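You operate a simulated robot arm through the tools that you are given. There is no shell and no other tool. Be economical: measure what you need, move in short steps, check, and stop when the job is done.

The job below is to be done with a simulated two-armed robot. You get a single attempt, and the scene is never put back.

JOB
Wipe the grey hood, carry it to the small bench and lay the cable on top.
Fine: use the blue cloth and put it back; carry with both hands. What is to be rubbed or washed off counts as gone when no trace of it is left.
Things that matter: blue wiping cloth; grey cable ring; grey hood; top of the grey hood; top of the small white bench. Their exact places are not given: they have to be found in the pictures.

Only the result counts: the job must be done as asked and must still hold three seconds after the hand-in. Knocking over, shifting, dropping, spilling or breaking anything else fails it. Flat cloth is picked up by pressing the open fingertips on it (5 to 10 N) and closing them slowly along it; thin cloth reads only 2 to 8 mm in the jaws.

ROBOT AND FRAMES
Two 7-joint arms with two-finger parallel grippers on one trunk, on a base that drives. Base frame: it is fixed to the floor where the robot stands at the start and does not move with it; the origin is under the middle of the robot, x ahead of it, y to its left, z up; the surface under the hand at the start is at about z = 0.8. Units: m, rad, N and s.
The left shoulder is at the start at [0.06, 0.143, 0.954], the right one opposite. With the tool pointing down near the work surface each hand reaches from about 0.32 to 0.74 m from the robot's upright axis, wherever it stands, measured 20 degrees to its own side. Places, roughly: grey cable ring [0.75, 2, 0.75]; top of the grey hood [0.6, 0.5, 0.9]; top of the small white bench [0.8, 2.4, 0.8]. Payload 1.57 kg a hand.
Tool frame (each hand has its own): the origin (TCP) lies between the finger pads and is the grasp point; the fingertips stand 0.03 m ahead of it; z points along the fingers, y is the line along which they close. Largest opening 0.11 m; finger width 0.024, thickness 0.012; the body of the gripper, 0.048 by 0.112 m, starts 0.078 m behind the TCP.
Orientation is that of the tool frame in the base frame, as a unit quaternion [x, y, z, w]. With the fingers straight down and closing along the base's y, the tool's x points along the base's -x, its y along +y and its z along -z.

CONTROLS
- The arms move only by the tool play_rows. It takes "left_moves", "right_moves" or both (then of equal length, played together; a hand with none holds still); each is a list of rows, each a list of 7 numbers: the turn, a rotation vector about the base's x, y, z in rad, then the shift along the base's x, y, z in m, then the opening, from 0 (shut) to 1 (fully open). In form: [[rx, ry, rz, dx, dy, dz, jaw], ...]. A call has 1 to 10 rows; each row shifts and turns the commanded pose from where the row before left it. A row lasts 0.2 s, in which the tool goes at most 0.05 m and 0.15 rad; a call with a longer step from one row to the next is refused whole, and so is a gripper value outside its range. Where a pose cannot be reached the arm comes as near as it can. A force on the tool above 40 N (or 10 N above the force at the start of the call, whichever is more), or a blocked arm, ends the call early, and 0.2 s more pass. The fingers move at their own pace (about 0.045 m/s each) and stop on an object; they squeeze with about 35 N. The grip force told is the motor's: it shows also when the fingers shut on nothing. Time passes only in rows, and 0.2 s behind the last, so rows that do not move let the fingers close. It gives the time, the measured TCP pose, the force on the tool (base axes), the opening and the grip force at its end, in the units of the frame above (readings bear some noise), with the torque about the TCP (base axes, N m) and any sound that the robot's microphone picked up, and new pictures: "show" is both (left out), scene, wrist or none (wrist: the cameras of the hands that moved).
- Cameras (640 x 400 px; columns grow to the right, rows downward): "scene" is now at [0.0299, 0.0465, 1.5639]; the picture's right is [0.61, -0.80, 0.00], its down [-0.60, -0.46, -0.65] and it looks along [0.52, 0.40, -0.76] (base axes); focal length 264 px, centre (320, 200). "left" rides on the left gripper at [0.07, -0.016, -0.141] in its tool frame; the picture's right is [0.23, 0.97, 0.00], its down [-0.86, 0.20, -0.48] and it looks along [-0.47, 0.11, 0.88] (tool axes); focal length 222 px, centre (320, 200). "right" rides on the right gripper at [0.07, 0.016, -0.141] in its tool frame; the picture's right is [-0.23, 0.97, 0.00], its down [-0.86, -0.20, -0.48] and it looks along [-0.47, -0.11, 0.88] (tool axes); focal length 222 px, centre (320, 200).
- slide_trunk(by): slides the trunk up (or, below 0, down) by that many m; the arms and the scene camera ride with it, the base frame stays. It gives what a move gives, with no picture.
- drive_base(legs): drives the robot by 1 to 6 legs, each [ahead, left, turn to the left] in m, m and rad, along the robot's own axes; the way and the turn of a leg run together, so that a leg with both is an arc; at most 1.5 m and 3.142 rad a leg. The arms and the cameras ride along, it lands a little off, and it stops where it bumps. It gives what a move gives, and a new picture of the scene camera.
- head_to(pan, tilt): turns the head with the scene camera to pan (to the left, within 1.501 rad either way) and tilt (down, from -0.506 to 1.204), counted from straight ahead of the robot. It gives what a move gives, and a new picture of the scene camera.
- locate(camera, pixels): there is no depth. For up to 12 entries [column, row, z] of the newest picture of that camera ("zoom" is the newest enlarged one), the place [x, y] in the base frame at which the ray of that pixel passes the height z, good to about 0.003 m. It takes no simulated time.
- enlarge(camera, box): a new picture of the part [left, top, right, bottom] of that camera's present view, enlarged. It takes no simulated time.
- finish_job(): hands the job in; it is judged then, once.

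Go step by step. Measure first, check grasps and placings, and put right what went wrong. The budget is 80 turns and 260 pictures, counting those below and the enlarged ones. Unless the task says otherwise, let go and move clear before handing in, and close with one line.

The tools are called as a command line: name --argument value ..., lists and objects as JSON in quotes. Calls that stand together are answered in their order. play_rows: Moves the arms, as the interface text tells. Its arguments: {"type":"object","properties":{"left_moves":{"type":"array"},"right_moves":{"type":"array"},"show":{"type":"string","enum":["both","scene","wrist","none"]}},"required":[]} The other tools are called the same way: slide_trunk (by) slides the trunk up or down; drive_base (legs) drives the base; head_to (pan, tilt) turns the head that bears the scene camera; locate (camera, pixels) gives the place at which the rays of pixels pass given heights; enlarge (camera, box) takes an enlarged picture of a part of a camera's view; finish_job () hands the job in.

At the start:

```text
time_s: 0.0
left_tcp_pos: [0.312, 0.3396, 1.1355]
left_tcp_rot: [0.0, 1.0, 0.0, 0.001]
left_contact_force: [0.4, 0.4, -0.3]
left_wrist_torque: [0.02, -0.02, -0.01]
left_opening: 0.11
left_grasp_force: 0.1
right_tcp_pos: [0.3881, 0.0341, 1.1355]
right_tcp_rot: [0.0, 1.0, 0.0, 0.0]
right_contact_force: [-0.1, 0.6, 0.1]
right_wrist_torque: [0.01, 0.0, -0.03]
right_opening: 0.1103
right_grasp_force: 0.1
trunk travel left (down, up): [-0.553, 0.037]
robot x, y, heading: [-0.0026, 0.0023, -0.001]
head pan, tilt: [0.651, 0.86]
```

scene: 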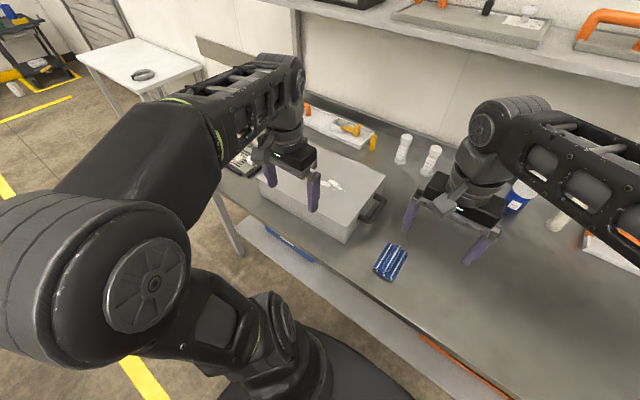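
right: 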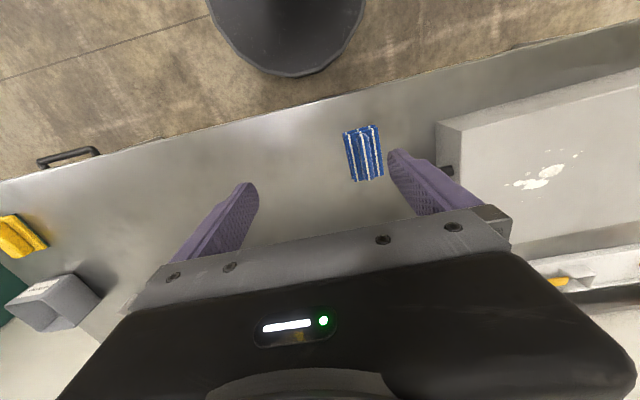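
left: 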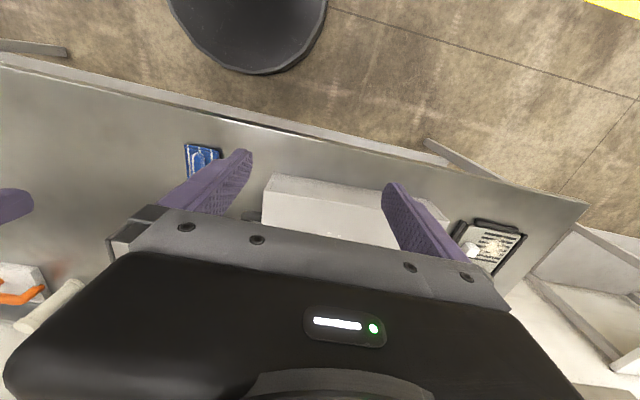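

The scene shows the grey hood with a white stain around (332,186), the blue cloth at (390,262) and a bench with the ring at (143,74). I'll enlarge these views and locate the points.

enlarge --camera "scene" --box '[220, 90, 460, 300]'

enlarge --camera "right" --box '[320, 60, 640, 260]'

enlarge --camera "scene" --box '[60, 20, 260, 150]'

locate --camera "right" --pixels '[[343, 131, 0.81], [378, 125, 0.81], [384, 177, 0.81], [352, 182, 0.81], [460, 130, 0.92], [516, 245, 0.92], [450, 170, 0.85], [520, 185, 0.92], [577, 153, 0.92], [540, 180, 0.92], [400, 263, 0.8]]'

locate --camera "scene" --pixels '[[258, 178, 0.9], [345, 240, 0.8], [385, 176, 0.9], [308, 128, 0.9], [345, 214, 0.9], [143, 74, 0.8], [78, 56, 0.8], [135, 40, 0.8], [205, 68, 0.8], [145, 92, 0.8], [330, 185, 0.9]]'

```text
1.90 times, centred on (340, 195) of scene
```

zoom: 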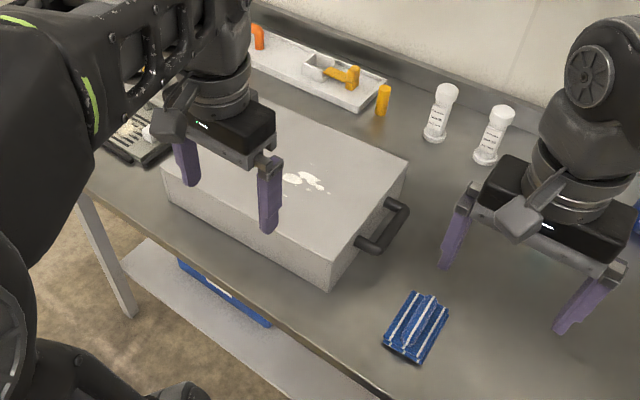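

```text
2.00 times, centred on (480, 160) of right
```

zoom: 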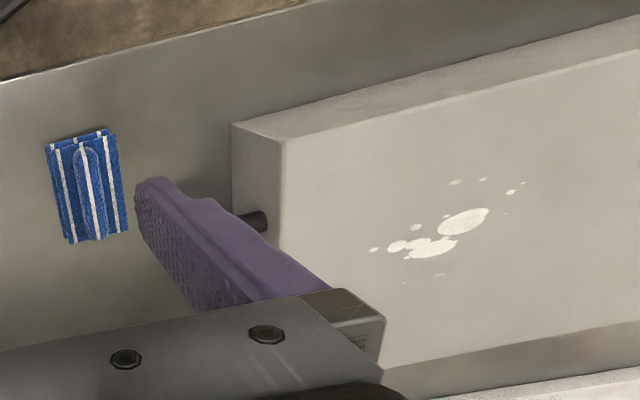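

```text
3.08 times, centred on (160, 85) of scene
```

zoom: 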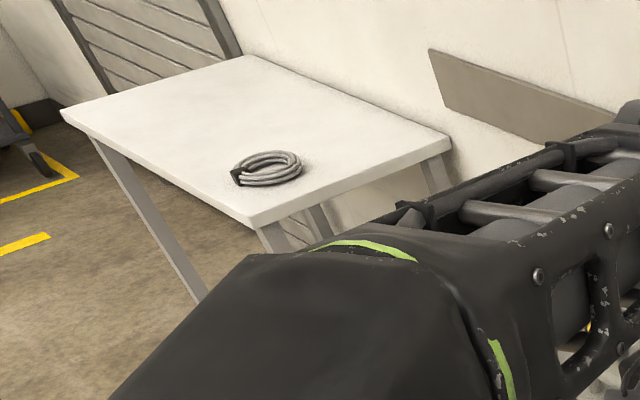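

```text
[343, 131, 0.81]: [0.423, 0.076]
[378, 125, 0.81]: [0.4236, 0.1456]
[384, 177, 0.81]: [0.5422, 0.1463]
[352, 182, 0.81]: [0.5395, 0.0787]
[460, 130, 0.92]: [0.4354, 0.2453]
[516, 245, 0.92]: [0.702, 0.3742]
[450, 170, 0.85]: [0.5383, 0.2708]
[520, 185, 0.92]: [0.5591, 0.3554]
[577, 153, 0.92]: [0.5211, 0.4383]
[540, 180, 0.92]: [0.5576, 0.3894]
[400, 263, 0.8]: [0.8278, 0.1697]
```

```text
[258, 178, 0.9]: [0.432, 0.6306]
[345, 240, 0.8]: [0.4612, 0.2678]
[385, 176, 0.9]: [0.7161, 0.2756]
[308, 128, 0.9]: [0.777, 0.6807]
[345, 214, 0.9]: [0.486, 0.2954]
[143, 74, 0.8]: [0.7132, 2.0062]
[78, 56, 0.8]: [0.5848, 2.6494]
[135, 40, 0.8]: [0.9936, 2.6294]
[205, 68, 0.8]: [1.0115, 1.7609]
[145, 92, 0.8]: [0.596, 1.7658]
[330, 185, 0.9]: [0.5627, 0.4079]
```

The hood's handles are on its y ends. I need its exact height and corners, so I'll locate the matching corners in both views.

locate --camera "right" --pixels '[[436, 121, 0.8], [436, 165, 0.8], [461, 130, 0.86], [461, 130, 0.88], [461, 130, 0.9], [515, 245, 0.88], [515, 245, 0.86]]'

locate --camera "scene" --pixels '[[345, 242, 0.8], [350, 217, 0.86], [350, 217, 0.88], [350, 217, 0.9], [385, 174, 0.88], [258, 178, 0.88], [260, 168, 0.88], [382, 275, 0.8], [400, 245, 0.8], [374, 270, 0.8]]'

head_to --pan 0.75 --tilt 0.6

```text
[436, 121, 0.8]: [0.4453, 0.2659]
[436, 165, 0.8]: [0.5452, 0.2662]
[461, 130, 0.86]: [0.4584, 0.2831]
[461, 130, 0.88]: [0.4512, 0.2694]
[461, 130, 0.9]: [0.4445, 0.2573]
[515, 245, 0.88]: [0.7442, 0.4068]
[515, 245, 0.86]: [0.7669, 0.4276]
```

```text
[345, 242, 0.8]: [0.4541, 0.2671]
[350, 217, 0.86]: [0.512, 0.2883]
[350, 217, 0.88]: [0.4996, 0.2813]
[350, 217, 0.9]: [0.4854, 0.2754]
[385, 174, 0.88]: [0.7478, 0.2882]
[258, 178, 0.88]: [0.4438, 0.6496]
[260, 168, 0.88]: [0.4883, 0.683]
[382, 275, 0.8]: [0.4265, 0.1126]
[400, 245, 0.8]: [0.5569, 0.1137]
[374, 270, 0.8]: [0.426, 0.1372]
```

```text
time_s: 0.8
left_tcp_pos: [0.3123, 0.3402, 1.1343]
left_tcp_rot: [0.0, 1.0, 0.0, 0.0]
left_contact_force: [0.3, 0.8, 0.1]
left_wrist_torque: [0.0, 0.0, 0.02]
left_opening: 0.11
left_grasp_force: 0.0
right_tcp_pos: [0.3887, 0.0342, 1.1348]
right_tcp_rot: [0.001, 1.0, -0.001, 0.0]
right_contact_force: [0.0, -0.4, 0.0]
right_wrist_torque: [-0.04, -0.01, -0.01]
right_opening: 0.1098
right_grasp_force: 0.0
trunk travel left (down, up): [-0.553, 0.037]
robot x, y, heading: [-0.0024, -0.0028, 0.0]
head pan, tilt: [0.75, 0.6]
```

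scene: 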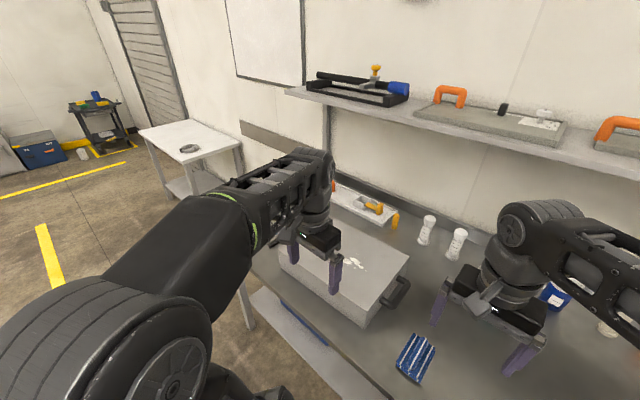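

Next I'll get sharper views of the hood, cloth and handles.

enlarge --camera "scene" --box '[310, 220, 450, 390]'

enlarge --camera "right" --box '[325, 110, 405, 190]'

enlarge --camera "left" --box '[240, 150, 540, 310]'

```text
2.35 times, centred on (380, 305) of scene
```

zoom: 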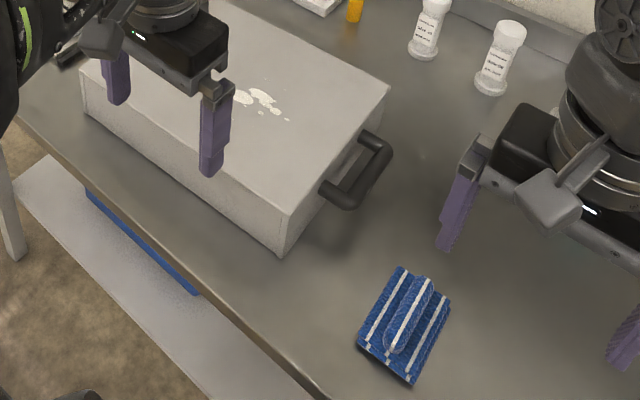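

```text
5.00 times, centred on (365, 150) of right
```

zoom: 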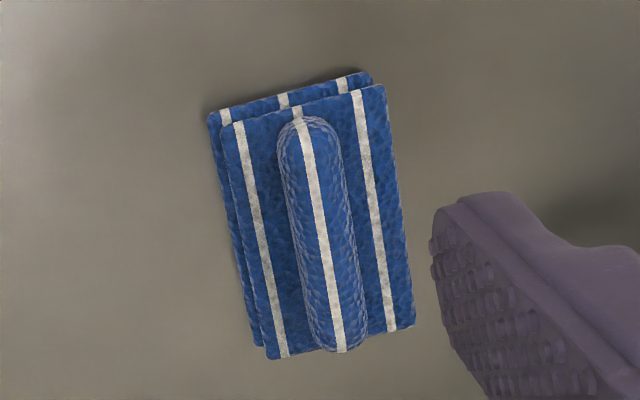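

```text
2.13 times, centred on (390, 230) of left
```

zoom: 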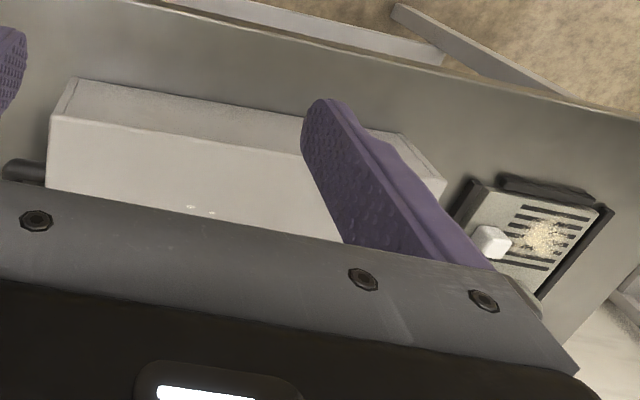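

The cloth is a pad with a graspable ridge along x. I'll measure the ridge, the hood corners and the handle.

locate --camera "right" --pixels '[[360.6, 134, 0.83], [365.4, 157, 0.83], [369, 179, 0.83], [365.4, 157, 0.82]]'

locate --camera "scene" --pixels '[[363, 327, 0.8], [368.5, 311.4, 0.88], [368.5, 311.4, 0.9], [409.8, 257.3, 0.88], [409.8, 257.3, 0.9], [278.7, 247.6, 0.88], [278.7, 247.6, 0.9], [388.5, 304, 0.85], [408, 284, 0.85], [280, 268, 0.8], [352, 262, 0.88], [368, 270, 0.88]]'

enlarge --camera "scene" --box '[330, 250, 380, 280]'

```text
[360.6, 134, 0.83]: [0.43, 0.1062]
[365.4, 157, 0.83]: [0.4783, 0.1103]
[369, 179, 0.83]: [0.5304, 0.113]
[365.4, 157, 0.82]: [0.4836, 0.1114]
```

```text
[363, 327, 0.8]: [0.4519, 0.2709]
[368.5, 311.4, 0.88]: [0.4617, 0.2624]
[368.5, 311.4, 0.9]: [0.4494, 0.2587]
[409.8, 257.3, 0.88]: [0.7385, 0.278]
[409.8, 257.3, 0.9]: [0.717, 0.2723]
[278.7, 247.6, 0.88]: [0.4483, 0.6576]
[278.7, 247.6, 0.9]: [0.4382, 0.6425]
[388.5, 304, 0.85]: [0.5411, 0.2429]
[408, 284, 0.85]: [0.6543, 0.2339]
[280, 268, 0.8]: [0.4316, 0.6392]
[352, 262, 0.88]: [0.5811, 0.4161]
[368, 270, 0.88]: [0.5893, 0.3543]
```

```text
12.80 times, centred on (355, 265) of scene
```

zoom: 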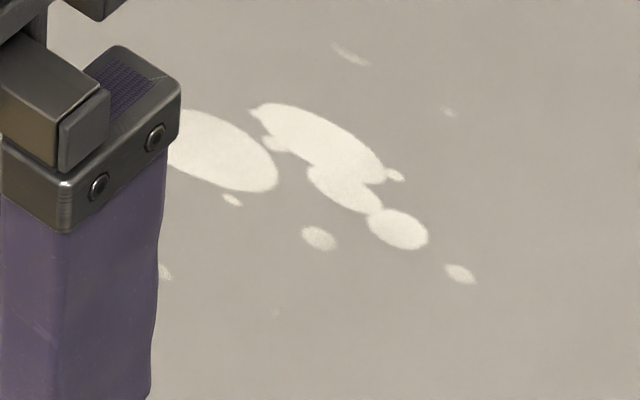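

The hood top is at about z 0.885 and the cloth's ridge is centred at (0.48, 0.111). I'll bring the right hand over the ridge and move the left hand clear.

play_rows --right_moves '[[0, 0, 0.01, 0.0153, 0.0128, -0.0425, 0.6], [0, 0, 0.01, 0.0153, 0.0128, -0.0425, 0.6], [0, 0, 0.01, 0.0153, 0.0128, -0.0425, 0.6], [0, 0, 0.01, 0.0153, 0.0128, -0.0425, 0.6], [0, 0, 0.01, 0.0153, 0.0128, -0.0425, 0.6], [0, 0, 0.01, 0.0153, 0.0128, -0.0425, 0.6]]' --left_moves '[[0, 0, 0, -0.01, 0.035, 0, 1], [0, 0, 0, -0.01, 0.035, 0, 1], [0, 0, 0, -0.01, 0.035, 0, 1], [0, 0, 0, -0.01, 0.035, 0, 1], [0, 0, 0, -0.01, 0.035, 0, 1], [0, 0, 0, -0.01, 0.035, 0, 1]]'

```text
time_s: 2.2
left_tcp_pos: [0.2526, 0.5516, 1.1337]
left_tcp_rot: [0.0, 1.0, 0.001, 0.0]
left_contact_force: [0.2, 0.4, 0.3]
left_wrist_torque: [-0.05, 0.0, -0.03]
left_opening: 0.1099
left_grasp_force: 0.1
right_tcp_pos: [0.4809, 0.1105, 0.8795]
right_tcp_rot: [-0.03, 1.0, 0.0, 0.0]
right_contact_force: [-0.3, -0.7, 0.6]
right_wrist_torque: [-0.02, 0.02, -0.03]
right_opening: 0.0658
right_grasp_force: 0.0
trunk travel left (down, up): [-0.553, 0.037]
robot x, y, heading: [0.0039, -0.0002, 0.005]
head pan, tilt: [0.75, 0.6]
```

scene: 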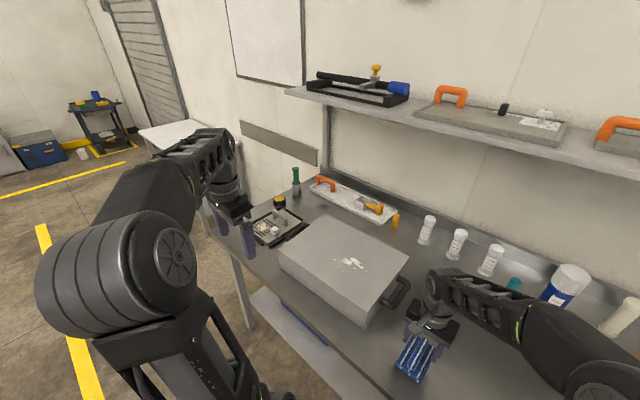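
right: 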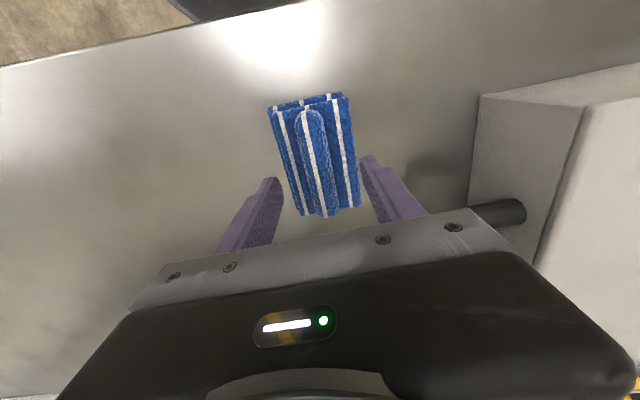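
left: 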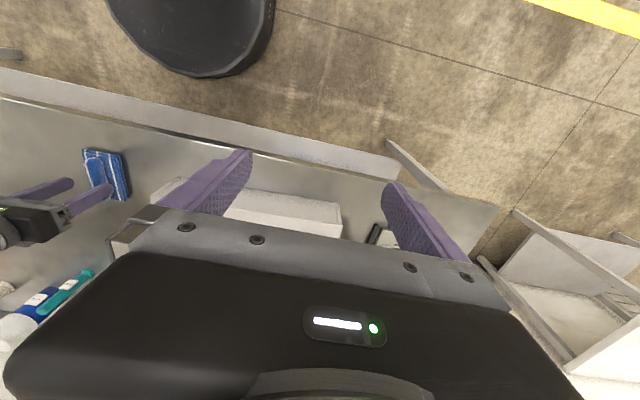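

The fingers straddle the cloth. I'll check where the ridge sits.

enlarge --camera "right" --box '[230, 80, 430, 260]'

locate --camera "right" --pixels '[[309, 112, 0.83], [317, 163, 0.83], [328, 215, 0.83], [309, 112, 0.82], [317, 163, 0.82], [328, 215, 0.82], [300, 216, 0.805], [361, 205, 0.805]]'

```text
2.22 times, centred on (330, 170) of right
```

zoom: 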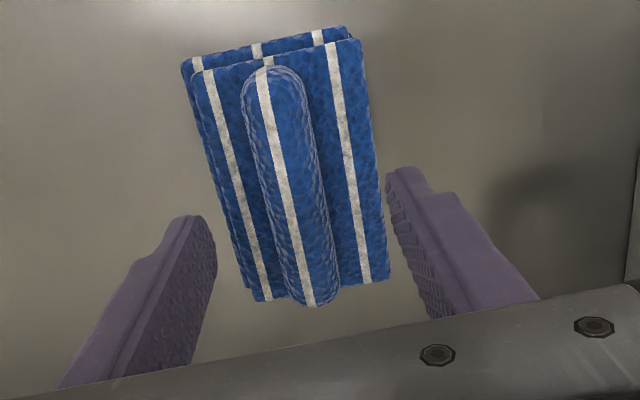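

```text
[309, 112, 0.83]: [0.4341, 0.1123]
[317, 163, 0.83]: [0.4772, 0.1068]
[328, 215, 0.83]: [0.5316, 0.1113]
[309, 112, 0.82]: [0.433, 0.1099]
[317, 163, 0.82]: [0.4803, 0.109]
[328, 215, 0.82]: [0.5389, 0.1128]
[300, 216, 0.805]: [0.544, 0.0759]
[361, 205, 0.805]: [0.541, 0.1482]
```

The hand is centred on the ridge at y 0.111. I'll lower slowly until light contact.

play_rows --right_moves '[[0, 0, 0, 0, 0, -0.01, 0.6], [0, 0, 0, 0, 0, -0.01, 0.6], [0, 0, 0, 0, 0, -0.008, 0.6], [0, 0, 0, 0, 0, -0.004, 0.6]]' --show "wrist"

```text
time_s: 3.2
left_tcp_pos: [0.252, 0.5508, 1.134]
left_tcp_rot: [-0.001, 1.0, 0.0, 0.0]
left_contact_force: [0.5, 0.9, -0.2]
left_wrist_torque: [0.01, 0.01, 0.01]
left_opening: 0.1099
left_grasp_force: 0.1
right_tcp_pos: [0.482, 0.1098, 0.8488]
right_tcp_rot: [-0.03, 1.0, 0.0, 0.001]
right_contact_force: [0.6, -0.5, 4.0]
right_wrist_torque: [-0.08, 0.02, 0.03]
right_opening: 0.0661
right_grasp_force: 0.1
trunk travel left (down, up): [-0.553, 0.037]
robot x, y, heading: [0.0011, 0.0013, 0.003]
head pan, tilt: [0.75, 0.6]
```

right: 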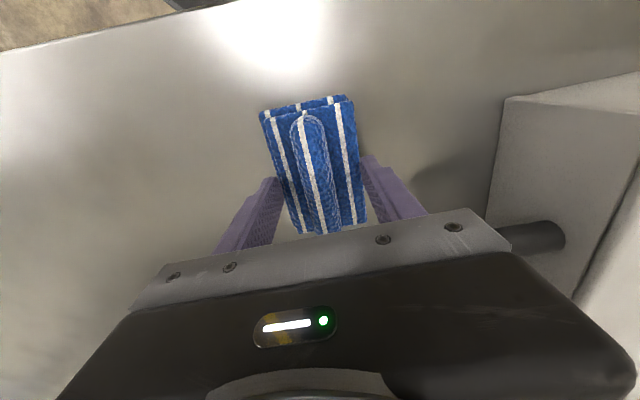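

A 4 N contact with the tips at z 0.819 means they rest on the pad. I'll close on the ridge.

play_rows --right_moves '[[0, 0, 0, 0, 0, 0, 0.4], [0, 0, 0, 0, 0, 0, 0.3], [0, 0, 0, 0, 0, 0, 0.2], [0, 0, 0, 0, 0, 0, 0.1], [0, 0, 0, 0, 0, 0, 0], [0, 0, 0, 0, 0, 0, 0], [0, 0, 0, 0, 0, 0, 0]]' --show "wrist"

```text
time_s: 4.8
left_tcp_pos: [0.2518, 0.5511, 1.1351]
left_tcp_rot: [0.0, 1.0, 0.0, 0.0]
left_contact_force: [-1.1, -0.6, 0.1]
left_wrist_torque: [-0.01, -0.01, -0.01]
left_opening: 0.1099
left_grasp_force: 0.0
right_tcp_pos: [0.4798, 0.111, 0.8473]
right_tcp_rot: [-0.03, 1.0, 0.001, 0.001]
right_contact_force: [0.2, 1.7, 7.5]
right_wrist_torque: [0.01, 0.01, -0.22]
right_opening: 0.0229
right_grasp_force: 34.9
trunk travel left (down, up): [-0.553, 0.037]
robot x, y, heading: [-0.0021, -0.0024, -0.002]
head pan, tilt: [0.75, 0.6]
```

right: 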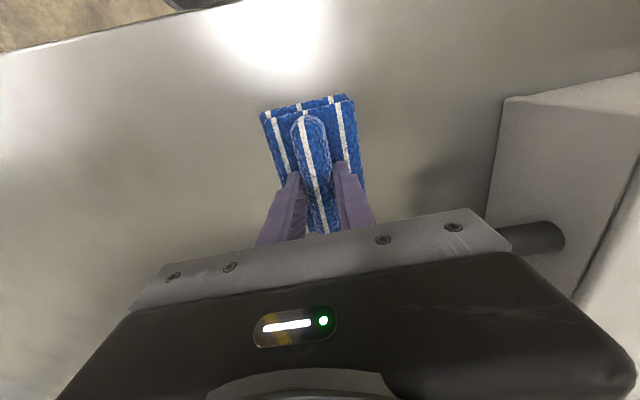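

The ridge is held at 23 mm. I'll lift it and look at the stain.

play_rows --right_moves '[[0, 0, 0, 0, 0, 0.03, 0], [0, 0, 0, 0, 0, 0.045, 0], [0, 0, 0, 0, 0, 0.045, 0], [0, 0, 0, 0, 0, 0.03, 0]]' --show "both"

enlarge --camera "scene" --box '[320, 240, 400, 290]'

```text
time_s: 5.8
left_tcp_pos: [0.2512, 0.55, 1.1344]
left_tcp_rot: [0.0, 1.0, 0.0, 0.0]
left_contact_force: [0.2, 0.1, -0.2]
left_wrist_torque: [0.01, 0.01, -0.03]
left_opening: 0.1099
left_grasp_force: 0.1
right_tcp_pos: [0.4813, 0.1107, 0.9988]
right_tcp_rot: [-0.029, 1.0, 0.0, -0.001]
right_contact_force: [0.4, 0.4, 0.8]
right_wrist_torque: [0.0, -0.02, -0.03]
right_opening: 0.0
right_grasp_force: 21.5
trunk travel left (down, up): [-0.553, 0.037]
robot x, y, heading: [-0.0005, 0.0036, 0.0]
head pan, tilt: [0.75, 0.6]
```

scene: 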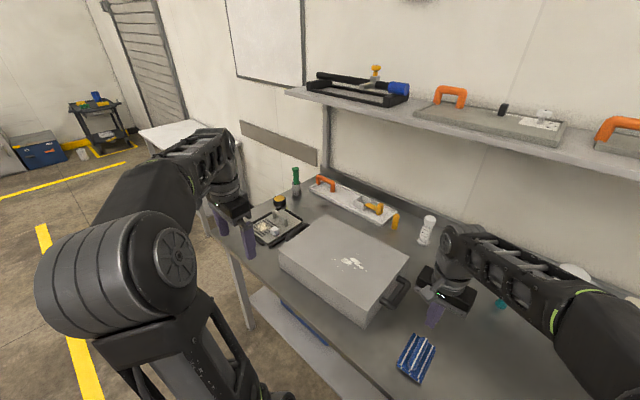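
right: 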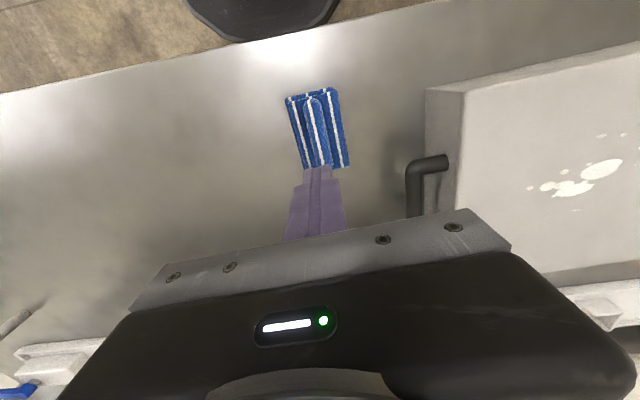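

```text
8.00 times, centred on (360, 265) of scene
```

zoom: 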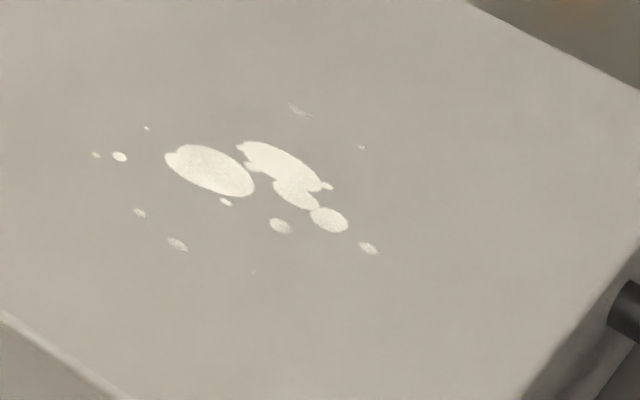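

The cloth slipped out and lies where it was. I'll go down again with a firmer press and a slower close, and measure the stain first.

locate --camera "zoom" --pixels '[[96, 155, 0.885], [146, 128, 0.885], [177, 245, 0.885], [139, 213, 0.885], [300, 110, 0.885], [361, 147, 0.885], [368, 248, 0.885], [254, 272, 0.885], [210, 170, 0.885], [300, 190, 0.885]]'

locate --camera "right" --pixels '[[286, 98, 0.81], [336, 89, 0.81], [350, 164, 0.81], [303, 168, 0.81], [312, 97, 0.83], [320, 164, 0.83]]'

play_rows --right_moves '[[0, 0, 0, 0, 0, -0.045, 0.3], [0, 0, 0, 0, 0, -0.045, 0.5], [0, 0, 0, 0, 0, -0.03, 0.5], [0, 0, 0, 0, 0, -0.01, 0.5], [0, 0, 0, 0, 0, -0.015, 0.5], [0, 0, 0, 0, 0, -0.006, 0.5], [0, 0, 0, 0, 0, -0.003, 0.5]]' --show "wrist"

```text
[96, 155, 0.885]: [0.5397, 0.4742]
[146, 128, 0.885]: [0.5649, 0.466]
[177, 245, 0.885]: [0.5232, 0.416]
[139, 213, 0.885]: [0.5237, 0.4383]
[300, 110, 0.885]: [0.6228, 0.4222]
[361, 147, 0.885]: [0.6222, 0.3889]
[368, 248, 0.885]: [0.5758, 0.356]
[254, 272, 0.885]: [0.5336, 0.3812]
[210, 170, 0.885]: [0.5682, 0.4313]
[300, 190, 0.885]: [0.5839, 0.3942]
```

```text
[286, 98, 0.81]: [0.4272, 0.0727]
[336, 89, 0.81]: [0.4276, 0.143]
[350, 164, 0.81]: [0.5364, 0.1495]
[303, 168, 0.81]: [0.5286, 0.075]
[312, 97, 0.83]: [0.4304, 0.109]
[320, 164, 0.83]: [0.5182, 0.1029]
```

```text
time_s: 7.4
left_tcp_pos: [0.2501, 0.5493, 1.1359]
left_tcp_rot: [0.0, 1.0, 0.0, 0.0]
left_contact_force: [-0.3, 0.1, -0.5]
left_wrist_torque: [0.02, 0.04, 0.01]
left_opening: 0.11
left_grasp_force: 0.1
right_tcp_pos: [0.4809, 0.1108, 0.8474]
right_tcp_rot: [-0.029, 1.0, 0.002, 0.002]
right_contact_force: [-3.3, -5.4, 32.9]
right_wrist_torque: [-0.47, 0.17, -0.02]
right_opening: 0.0549
right_grasp_force: 0.0
trunk travel left (down, up): [-0.553, 0.037]
robot x, y, heading: [0.0009, -0.0037, -0.004]
head pan, tilt: [0.75, 0.6]
```

right: 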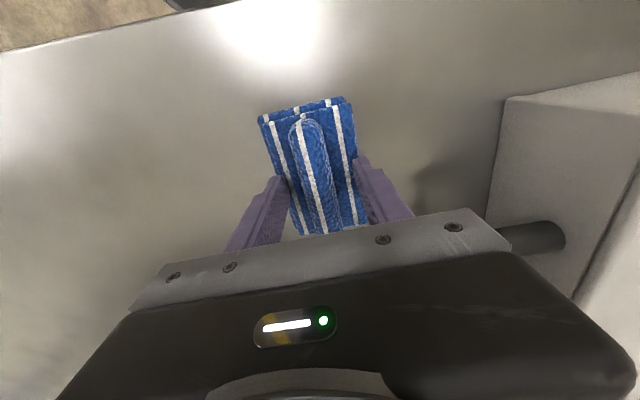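

The press reads 33 N, which is too hard. I'll back off to about 8 N and close slowly.

play_rows --right_moves '[[0, 0, 0, 0, 0, -0.0, 0.48], [0, 0, 0, 0, 0, 0.0034, 0.45], [0, 0, 0, 0, 0, 0, 0.43]]' --show "none"

```text
time_s: 8.2
left_tcp_pos: [0.2501, 0.5508, 1.135]
left_tcp_rot: [0.0, 1.0, 0.0, 0.0]
left_contact_force: [0.4, -0.3, 1.0]
left_wrist_torque: [0.0, 0.0, 0.02]
left_opening: 0.1099
left_grasp_force: 0.1
right_tcp_pos: [0.4807, 0.1106, 0.8474]
right_tcp_rot: [-0.03, 1.0, 0.0, 0.0]
right_contact_force: [2.7, 0.9, 22.1]
right_wrist_torque: [-0.13, -0.09, -0.02]
right_opening: 0.0547
right_grasp_force: 4.0
trunk travel left (down, up): [-0.553, 0.037]
robot x, y, heading: [0.0004, 0.0005, -0.003]
head pan, tilt: [0.75, 0.6]
```

play_rows --right_moves '[[0, 0, 0, 0, 0, 0.004, 0.43], [0, 0, 0, 0, 0, 0, 0.42]]' --show "none"

```text
time_s: 8.8
left_tcp_pos: [0.2514, 0.551, 1.1342]
left_tcp_rot: [0.0, 1.0, 0.0, 0.0]
left_contact_force: [-0.3, -0.1, -0.1]
left_wrist_torque: [0.02, 0.0, 0.05]
left_opening: 0.1098
left_grasp_force: 0.0
right_tcp_pos: [0.4796, 0.1095, 0.8494]
right_tcp_rot: [-0.03, 1.0, 0.0, -0.002]
right_contact_force: [0.5, -1.0, 0.0]
right_wrist_torque: [0.04, 0.01, -0.01]
right_opening: 0.0461
right_grasp_force: 0.1
trunk travel left (down, up): [-0.553, 0.037]
robot x, y, heading: [-0.0017, 0.0013, -0.003]
head pan, tilt: [0.75, 0.6]
```

play_rows --right_moves '[[0, 0, 0, 0, 0, -0.0025, 0.42], [0, 0, 0, 0, 0, 0, 0.42]]' --show "none"

```text
time_s: 9.4
left_tcp_pos: [0.2515, 0.5499, 1.1338]
left_tcp_rot: [0.0, 1.0, 0.0, 0.001]
left_contact_force: [-0.1, -0.4, 0.8]
left_wrist_torque: [-0.02, 0.0, 0.0]
left_opening: 0.1096
left_grasp_force: 0.0
right_tcp_pos: [0.4801, 0.1107, 0.8484]
right_tcp_rot: [-0.03, 1.0, 0.0, -0.001]
right_contact_force: [-0.4, -0.3, 0.7]
right_wrist_torque: [0.02, 0.02, -0.01]
right_opening: 0.0463
right_grasp_force: 0.0
trunk travel left (down, up): [-0.553, 0.037]
robot x, y, heading: [-0.0025, 0.0001, -0.006]
head pan, tilt: [0.75, 0.6]
```

play_rows --right_moves '[[0, 0, 0, 0, 0, -0.0013, 0.42], [0, 0, 0, 0, 0, 0, 0.42]]' --show "none"

```text
time_s: 10.0
left_tcp_pos: [0.2525, 0.5495, 1.135]
left_tcp_rot: [0.0, 1.0, 0.0, 0.0]
left_contact_force: [0.3, 0.9, 0.7]
left_wrist_torque: [-0.03, 0.01, 0.0]
left_opening: 0.1101
left_grasp_force: 0.1
right_tcp_pos: [0.4799, 0.1103, 0.848]
right_tcp_rot: [-0.03, 1.0, 0.0, 0.0]
right_contact_force: [-0.6, -0.8, 2.4]
right_wrist_torque: [-0.05, 0.01, 0.03]
right_opening: 0.0464
right_grasp_force: 0.1
trunk travel left (down, up): [-0.553, 0.037]
robot x, y, heading: [-0.0034, 0.0015, 0.003]
head pan, tilt: [0.75, 0.6]
```

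Contact has just begun at 2.4 N. I'll press about 0.8 mm more, then close in small steps.

play_rows --right_moves '[[0, 0, 0, 0, 0, -0.0008, 0.42], [0, 0, 0, 0, 0, 0, 0.36], [0, 0, 0, 0, 0, 0, 0.31], [0, 0, 0, 0, 0, 0, 0.26], [0, 0, 0, 0, 0, 0, 0.22], [0, 0, 0, 0, 0, 0, 0.18], [0, 0, 0, 0, 0, 0, 0.12], [0, 0, 0, 0, 0, 0, 0.06], [0, 0, 0, 0, 0, 0, 0], [0, 0, 0, 0, 0, 0, 0]]' --show "wrist"

enlarge --camera "right" --box '[220, 80, 420, 260]'

```text
time_s: 12.2
left_tcp_pos: [0.251, 0.5495, 1.135]
left_tcp_rot: [0.001, 1.0, 0.001, 0.0]
left_contact_force: [-0.4, 0.3, -0.6]
left_wrist_torque: [0.01, 0.0, 0.02]
left_opening: 0.1102
left_grasp_force: 0.0
right_tcp_pos: [0.4809, 0.1092, 0.8475]
right_tcp_rot: [-0.03, 1.0, 0.0, 0.0]
right_contact_force: [2.6, -9.6, 22.1]
right_wrist_torque: [-0.09, 0.11, 0.0]
right_opening: 0.0234
right_grasp_force: 27.4
trunk travel left (down, up): [-0.553, 0.037]
robot x, y, heading: [0.0004, 0.0026, -0.002]
head pan, tilt: [0.75, 0.6]
```

right: 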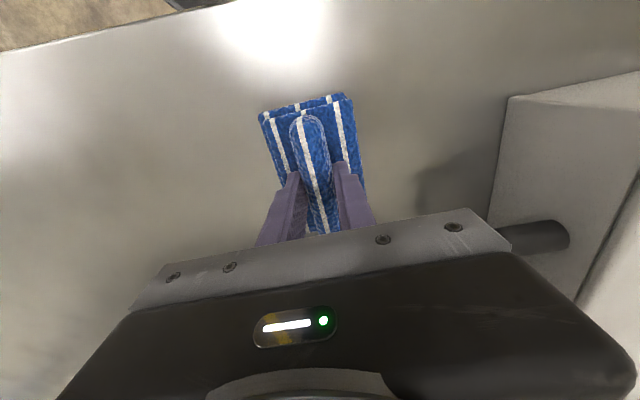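

```text
2.22 times, centred on (320, 170) of right
```

zoom: 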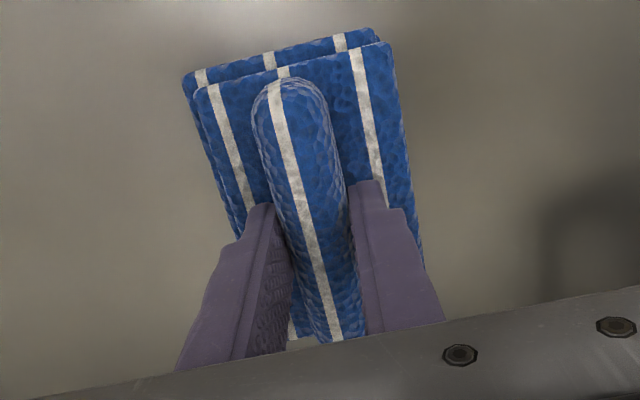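

The opening is 23 mm again with 27 N of grip. I'll lift gently in small steps and watch the opening.

play_rows --right_moves '[[0, 0, 0, 0, 0, 0, 0], [0, 0, 0, 0, 0, 0.003, 0], [0, 0, 0, 0, 0, 0.003, 0], [0, 0, 0, 0, 0, 0.003, 0]]' --show "wrist"

```text
time_s: 13.2
left_tcp_pos: [0.2523, 0.5516, 1.1332]
left_tcp_rot: [-0.001, 1.0, 0.0, 0.0]
left_contact_force: [0.4, 0.5, 0.0]
left_wrist_torque: [-0.03, 0.01, 0.02]
left_opening: 0.11
left_grasp_force: 0.0
right_tcp_pos: [0.4788, 0.1098, 0.8552]
right_tcp_rot: [-0.031, 1.0, 0.0, -0.002]
right_contact_force: [0.0, -0.3, 0.6]
right_wrist_torque: [0.0, 0.0, 0.0]
right_opening: 0.0231
right_grasp_force: 35.3
trunk travel left (down, up): [-0.553, 0.037]
robot x, y, heading: [-0.002, 0.001, 0.004]
head pan, tilt: [0.75, 0.6]
```

right: 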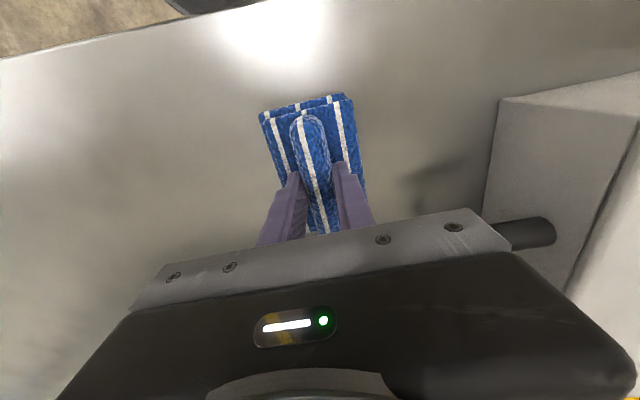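

The cloth stays fixed in the hand's view while the background shifts, so it is lifted. I'll raise it gently.

play_rows --right_moves '[[0, 0, 0, 0, 0, 0.006, 0], [0, 0, 0, 0, 0, 0.01, 0], [0, 0, 0, 0, 0, 0.015, 0], [0, 0, 0, 0, 0, 0.02, 0], [0, 0, 0, 0, 0, 0.02, 0], [0, 0, 0, 0, 0, 0.02, 0], [0, 0, 0, 0, 0, 0.015, 0]]' --show "both"

```text
time_s: 14.8
left_tcp_pos: [0.2527, 0.5499, 1.1348]
left_tcp_rot: [0.0, 1.0, 0.0, 0.0]
left_contact_force: [-0.9, 1.0, -0.2]
left_wrist_torque: [-0.01, 0.02, -0.02]
left_opening: 0.1098
left_grasp_force: 0.0
right_tcp_pos: [0.4806, 0.1113, 0.9614]
right_tcp_rot: [-0.03, 1.0, 0.001, 0.0]
right_contact_force: [0.2, -0.6, -0.9]
right_wrist_torque: [-0.03, -0.03, 0.0]
right_opening: 0.0228
right_grasp_force: 34.7
trunk travel left (down, up): [-0.553, 0.037]
robot x, y, heading: [0.0036, -0.0017, -0.001]
head pan, tilt: [0.75, 0.6]
```

scene: 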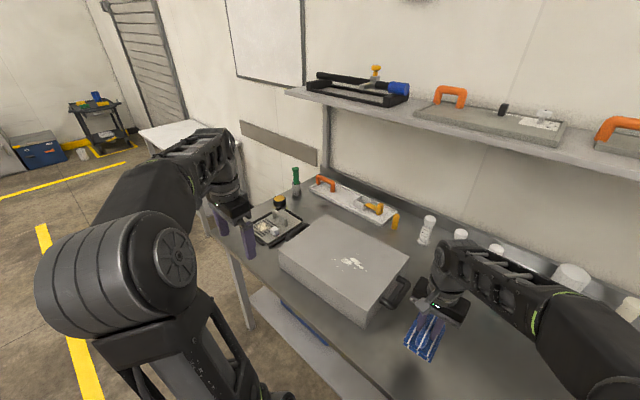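
right: 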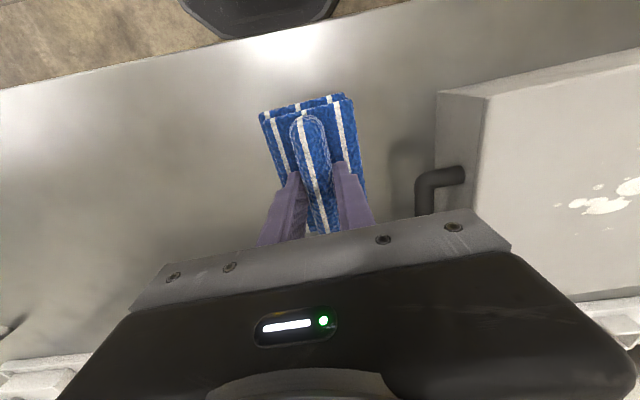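

The cloth is held. The right arm can't reach y 0.47 from here, so I'll raise it a little and drive 0.3 m left.

play_rows --right_moves '[[0, 0, 0, 0, 0, 0.02, 0], [0, 0, 0, 0, 0, 0.02, 0]]' --show "none"

drive_base --legs '[[0, 0.3, 0]]'

```text
time_s: 15.4
left_tcp_pos: [0.251, 0.5501, 1.1345]
left_tcp_rot: [0.0, 1.0, 0.0, 0.0]
left_contact_force: [0.4, -0.5, 0.5]
left_wrist_torque: [0.04, -0.01, 0.0]
left_opening: 0.1098
left_grasp_force: 0.1
right_tcp_pos: [0.4816, 0.1109, 1.0015]
right_tcp_rot: [-0.029, 1.0, -0.001, 0.001]
right_contact_force: [0.9, 1.1, 0.5]
right_wrist_torque: [0.0, 0.03, 0.02]
right_opening: 0.0231
right_grasp_force: 35.0
trunk travel left (down, up): [-0.553, 0.037]
robot x, y, heading: [-0.0033, 0.0022, 0.004]
head pan, tilt: [0.75, 0.6]
```

```text
time_s: 17.4
left_tcp_pos: [0.2524, 0.852, 1.1342]
left_tcp_rot: [0.0, 1.0, 0.0, 0.0]
left_contact_force: [-0.7, 1.0, 0.3]
left_wrist_torque: [-0.02, -0.04, 0.0]
left_opening: 0.11
left_grasp_force: 0.2
right_tcp_pos: [0.4804, 0.4124, 1.001]
right_tcp_rot: [-0.029, 1.0, 0.0, 0.0]
right_contact_force: [0.5, 0.7, -0.4]
right_wrist_torque: [-0.03, -0.01, -0.01]
right_opening: 0.0227
right_grasp_force: 35.4
trunk travel left (down, up): [-0.553, 0.037]
robot x, y, heading: [0.0026, 0.2995, 0.004]
head pan, tilt: [0.75, 0.6]
```

scene: 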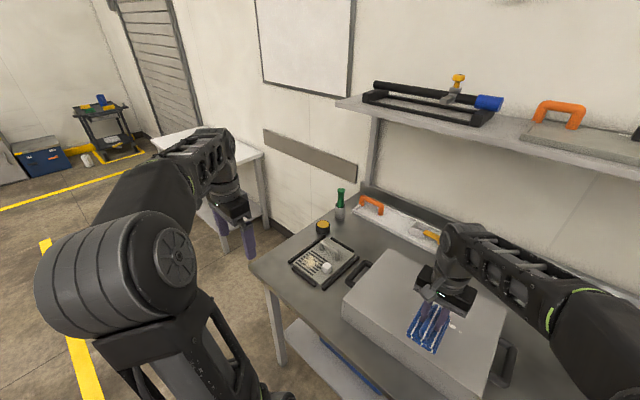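

The cloth is above the hood. I'll go to the start beyond the stain at (0.54, 0.515) and lower until light contact.

play_rows --right_moves '[[0, 0, 0, 0.02, 0.033, -0.01, 0], [0, 0, 0, 0.02, 0.035, -0.015, 0], [0, 0, 0, 0.02, 0.035, -0.02, 0], [0, 0, 0, 0, 0, -0.01, 0], [0, 0, 0, 0, 0, -0.006, 0], [0, 0, 0, 0, 0, -0.003, 0]]' --show "scene"

```text
time_s: 18.8
left_tcp_pos: [0.2515, 0.8511, 1.1358]
left_tcp_rot: [0.0, 1.0, 0.0, 0.001]
left_contact_force: [-0.4, -0.2, 0.1]
left_wrist_torque: [-0.01, 0.03, -0.01]
left_opening: 0.1098
left_grasp_force: 0.0
right_tcp_pos: [0.5347, 0.5058, 0.9488]
right_tcp_rot: [-0.03, 1.0, 0.003, 0.003]
right_contact_force: [1.4, 0.1, 27.2]
right_wrist_torque: [-0.42, 1.04, 0.0]
right_opening: 0.0229
right_grasp_force: 34.8
right hand out of reach, approached as far as the arm can: row 3
trunk travel left (down, up): [-0.553, 0.037]
robot x, y, heading: [0.0005, 0.2984, 0.002]
head pan, tilt: [0.75, 0.6]
```

scene: 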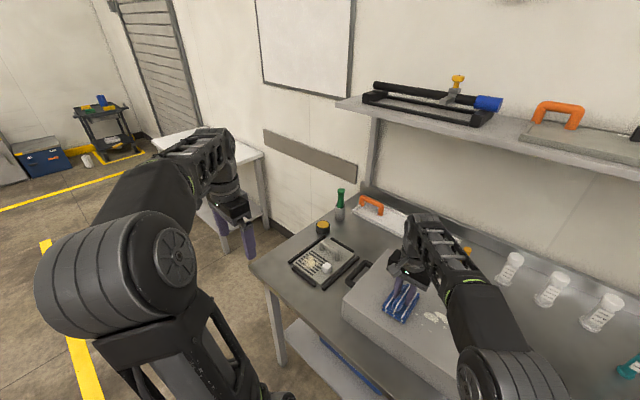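

Contact came at TCP z 0.949, so the hood top is at about 0.90. The arm is also near its limit, so I'll lift, drive 0.2 m left and shift the hand back right.

play_rows --right_moves '[[0, 0, 0, 0, 0, 0.02, 0], [0, 0, 0, 0, 0, 0.02, 0], [0, 0, 0, 0, -0.045, 0.0, 0], [0, 0, 0, 0, -0.045, 0.0, 0], [0, 0, 0, 0, -0.045, 0.0, 0], [0, 0, 0, 0, -0.045, 0.0, 0]]' --show "none"

drive_base --legs '[[0, 0.2, 0]]'

```text
time_s: 20.2
left_tcp_pos: [0.2519, 0.8495, 1.1349]
left_tcp_rot: [0.0, 1.0, 0.0, 0.0]
left_contact_force: [0.2, 0.9, -0.6]
left_wrist_torque: [0.0, -0.01, -0.03]
left_opening: 0.1097
left_grasp_force: 0.0
right_tcp_pos: [0.5349, 0.3242, 0.9626]
right_tcp_rot: [-0.031, 1.0, 0.001, 0.0]
right_contact_force: [-0.3, -0.9, -0.6]
right_wrist_torque: [0.02, 0.0, -0.02]
right_opening: 0.0229
right_grasp_force: 34.9
right hand out of reach, approached as far as the arm can: row 2
trunk travel left (down, up): [-0.553, 0.037]
robot x, y, heading: [-0.0001, 0.3011, -0.003]
head pan, tilt: [0.75, 0.6]
```

```text
time_s: 21.8
left_tcp_pos: [0.2479, 1.0531, 1.1336]
left_tcp_rot: [-0.003, 1.0, -0.001, 0.0]
left_contact_force: [-0.2, 0.3, -0.3]
left_wrist_torque: [-0.04, 0.01, -0.01]
left_opening: 0.1101
left_grasp_force: 0.1
right_tcp_pos: [0.5341, 0.5288, 0.9628]
right_tcp_rot: [-0.032, 0.999, 0.0, 0.0]
right_contact_force: [-0.6, -1.2, -1.4]
right_wrist_torque: [-0.06, 0.02, 0.01]
right_opening: 0.0229
right_grasp_force: 34.8
trunk travel left (down, up): [-0.553, 0.037]
robot x, y, heading: [0.0016, 0.5, 0.005]
head pan, tilt: [0.75, 0.6]
```

scene: 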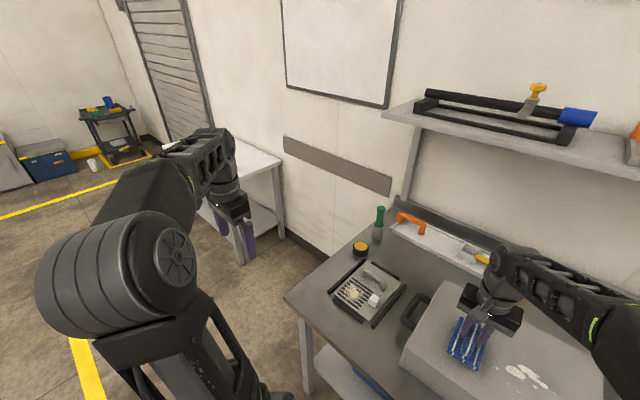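

play_rows --right_moves '[[0, 0, 0, 0.006, 0, -0.008, 0], [0, 0, 0, 0, 0, -0.004, 0], [0, 0, 0, 0, 0, -0.002, 0], [0, 0, 0, 0, 0, 0, 0]]' --show "none"

```text
time_s: 22.8
left_tcp_pos: [0.248, 1.0524, 1.1341]
left_tcp_rot: [-0.003, 1.0, -0.001, 0.0]
left_contact_force: [-0.2, 0.1, 0.2]
left_wrist_torque: [0.0, -0.02, -0.03]
left_opening: 0.1101
left_grasp_force: 0.1
right_tcp_pos: [0.5403, 0.529, 0.9493]
right_tcp_rot: [-0.033, 0.999, 0.0, 0.0]
right_contact_force: [0.0, -0.4, -1.7]
right_wrist_torque: [-0.02, -0.01, -0.01]
right_opening: 0.0231
right_grasp_force: 35.0
trunk travel left (down, up): [-0.553, 0.037]
robot x, y, heading: [-0.0014, 0.4981, 0.004]
head pan, tilt: [0.75, 0.6]
```

play_rows --right_moves '[[0, 0, 0, 0, 0, -0.0015, 0], [0, 0, 0, 0, 0, -0.0015, 0], [0, 0, 0, 0, 0, 0, 0]]' --show "none"

```text
time_s: 23.6
left_tcp_pos: [0.2475, 1.0526, 1.1363]
left_tcp_rot: [-0.002, 1.0, 0.0, 0.001]
left_contact_force: [0.7, -0.6, -0.1]
left_wrist_torque: [0.02, 0.0, 0.0]
left_opening: 0.11
left_grasp_force: 0.1
right_tcp_pos: [0.541, 0.5286, 0.9475]
right_tcp_rot: [-0.032, 0.999, 0.001, 0.003]
right_contact_force: [1.3, -1.0, 20.7]
right_wrist_torque: [-0.19, 0.27, 0.0]
right_opening: 0.023
right_grasp_force: 35.4
trunk travel left (down, up): [-0.553, 0.037]
robot x, y, heading: [0.0015, 0.5042, 0.001]
head pan, tilt: [0.75, 0.6]
```

Contact reads 20 N. I'll ease off by 1 mm and sweep right across the stain.

play_rows --right_moves '[[0, 0, 0, 0, 0, 0.001, 0], [0, 0, 0, 0, -0.025, 0, 0], [0, 0, 0, 0, -0.025, 0, 0], [0, 0, 0, 0, -0.025, 0, 0], [0, 0, 0, 0, -0.025, 0, 0], [0, 0, 0, 0, -0.025, 0, 0], [0, 0, 0, 0, -0.025, 0, 0], [0, 0, 0, 0, -0.025, 0, 0], [0, 0, 0, 0, -0.025, 0, 0], [0, 0, 0, 0, -0.025, 0, 0]]' --show "scene"

```text
time_s: 25.8
left_tcp_pos: [0.2465, 1.0519, 1.1348]
left_tcp_rot: [-0.003, 1.0, 0.0, 0.001]
left_contact_force: [-0.1, -0.1, -0.5]
left_wrist_torque: [0.0, 0.0, -0.02]
left_opening: 0.1099
left_grasp_force: 0.1
right_tcp_pos: [0.541, 0.3044, 0.9476]
right_tcp_rot: [-0.032, 0.999, 0.001, 0.0]
right_contact_force: [-0.6, 6.0, 17.2]
right_wrist_torque: [0.21, -0.08, -0.11]
right_opening: 0.0232
right_grasp_force: 35.9
trunk travel left (down, up): [-0.553, 0.037]
robot x, y, heading: [-0.002, 0.5035, 0.006]
head pan, tilt: [0.75, 0.6]
```

scene: 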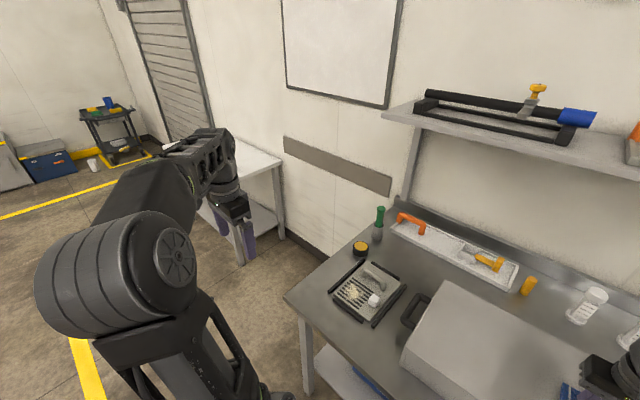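

Contact is about 17 N and the stain is already fading in view. I'll shift to x 0.60 and sweep back.

play_rows --right_moves '[[0, 0, 0, 0.028, 0, 0, 0], [0, 0, 0, 0.028, 0, 0, 0], [0, 0, 0, 0, 0.028, 0, 0], [0, 0, 0, 0, 0.028, 0, 0], [0, 0, 0, 0, 0.028, 0, 0], [0, 0, 0, 0, 0.028, 0, 0], [0, 0, 0, 0, 0.028, 0, 0], [0, 0, 0, 0, 0.028, 0, 0], [0, 0, 0, 0, 0.028, 0, 0], [0, 0, 0, 0, 0.02, 0, 0]]' --show "none"

head_to --pan 0.1 --tilt 0.9

enlarge --camera "scene" --box '[200, 100, 500, 300]'

```text
time_s: 28.0
left_tcp_pos: [0.2473, 1.0506, 1.1348]
left_tcp_rot: [-0.003, 1.0, 0.001, 0.001]
left_contact_force: [-0.8, 0.3, 0.0]
left_wrist_torque: [0.01, 0.02, 0.03]
left_opening: 0.1098
left_grasp_force: 0.2
right_tcp_pos: [0.5945, 0.5197, 0.9483]
right_tcp_rot: [-0.032, 0.999, 0.001, 0.001]
right_contact_force: [-1.8, -8.9, 26.2]
right_wrist_torque: [-0.35, 0.31, 0.22]
right_opening: 0.0229
right_grasp_force: 35.1
trunk travel left (down, up): [-0.553, 0.037]
robot x, y, heading: [0.0003, 0.4992, 0.006]
head pan, tilt: [0.75, 0.6]
```

```text
time_s: 29.1
left_tcp_pos: [0.2465, 1.0521, 1.1357]
left_tcp_rot: [-0.003, 1.0, 0.0, 0.0]
left_contact_force: [0.2, 0.7, 0.0]
left_wrist_torque: [0.01, 0.01, 0.03]
left_opening: 0.1101
left_grasp_force: 0.1
right_tcp_pos: [0.5956, 0.5207, 0.9473]
right_tcp_rot: [-0.033, 0.999, 0.001, 0.001]
right_contact_force: [-0.6, -5.8, 28.4]
right_wrist_torque: [-0.28, 0.13, 0.02]
right_opening: 0.0227
right_grasp_force: 34.8
trunk travel left (down, up): [-0.553, 0.037]
robot x, y, heading: [-0.002, 0.502, 0.005]
head pan, tilt: [0.099, 0.901]
```

scene: 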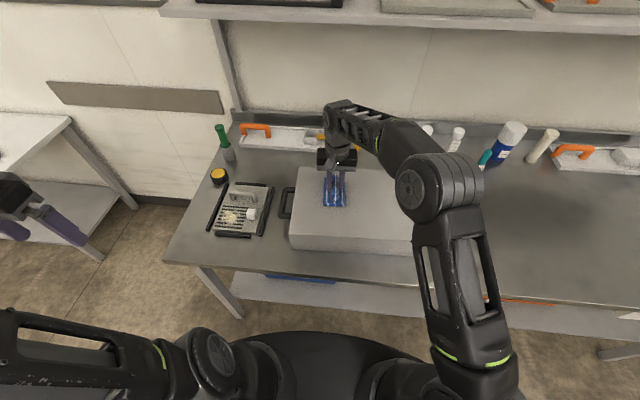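

```text
2.00 times, centred on (350, 200) of scene
```

zoom: 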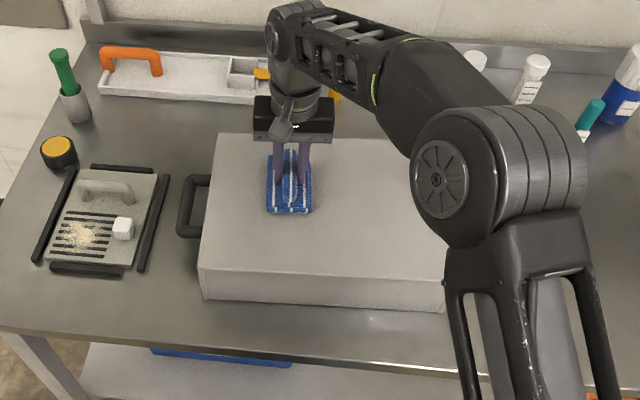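

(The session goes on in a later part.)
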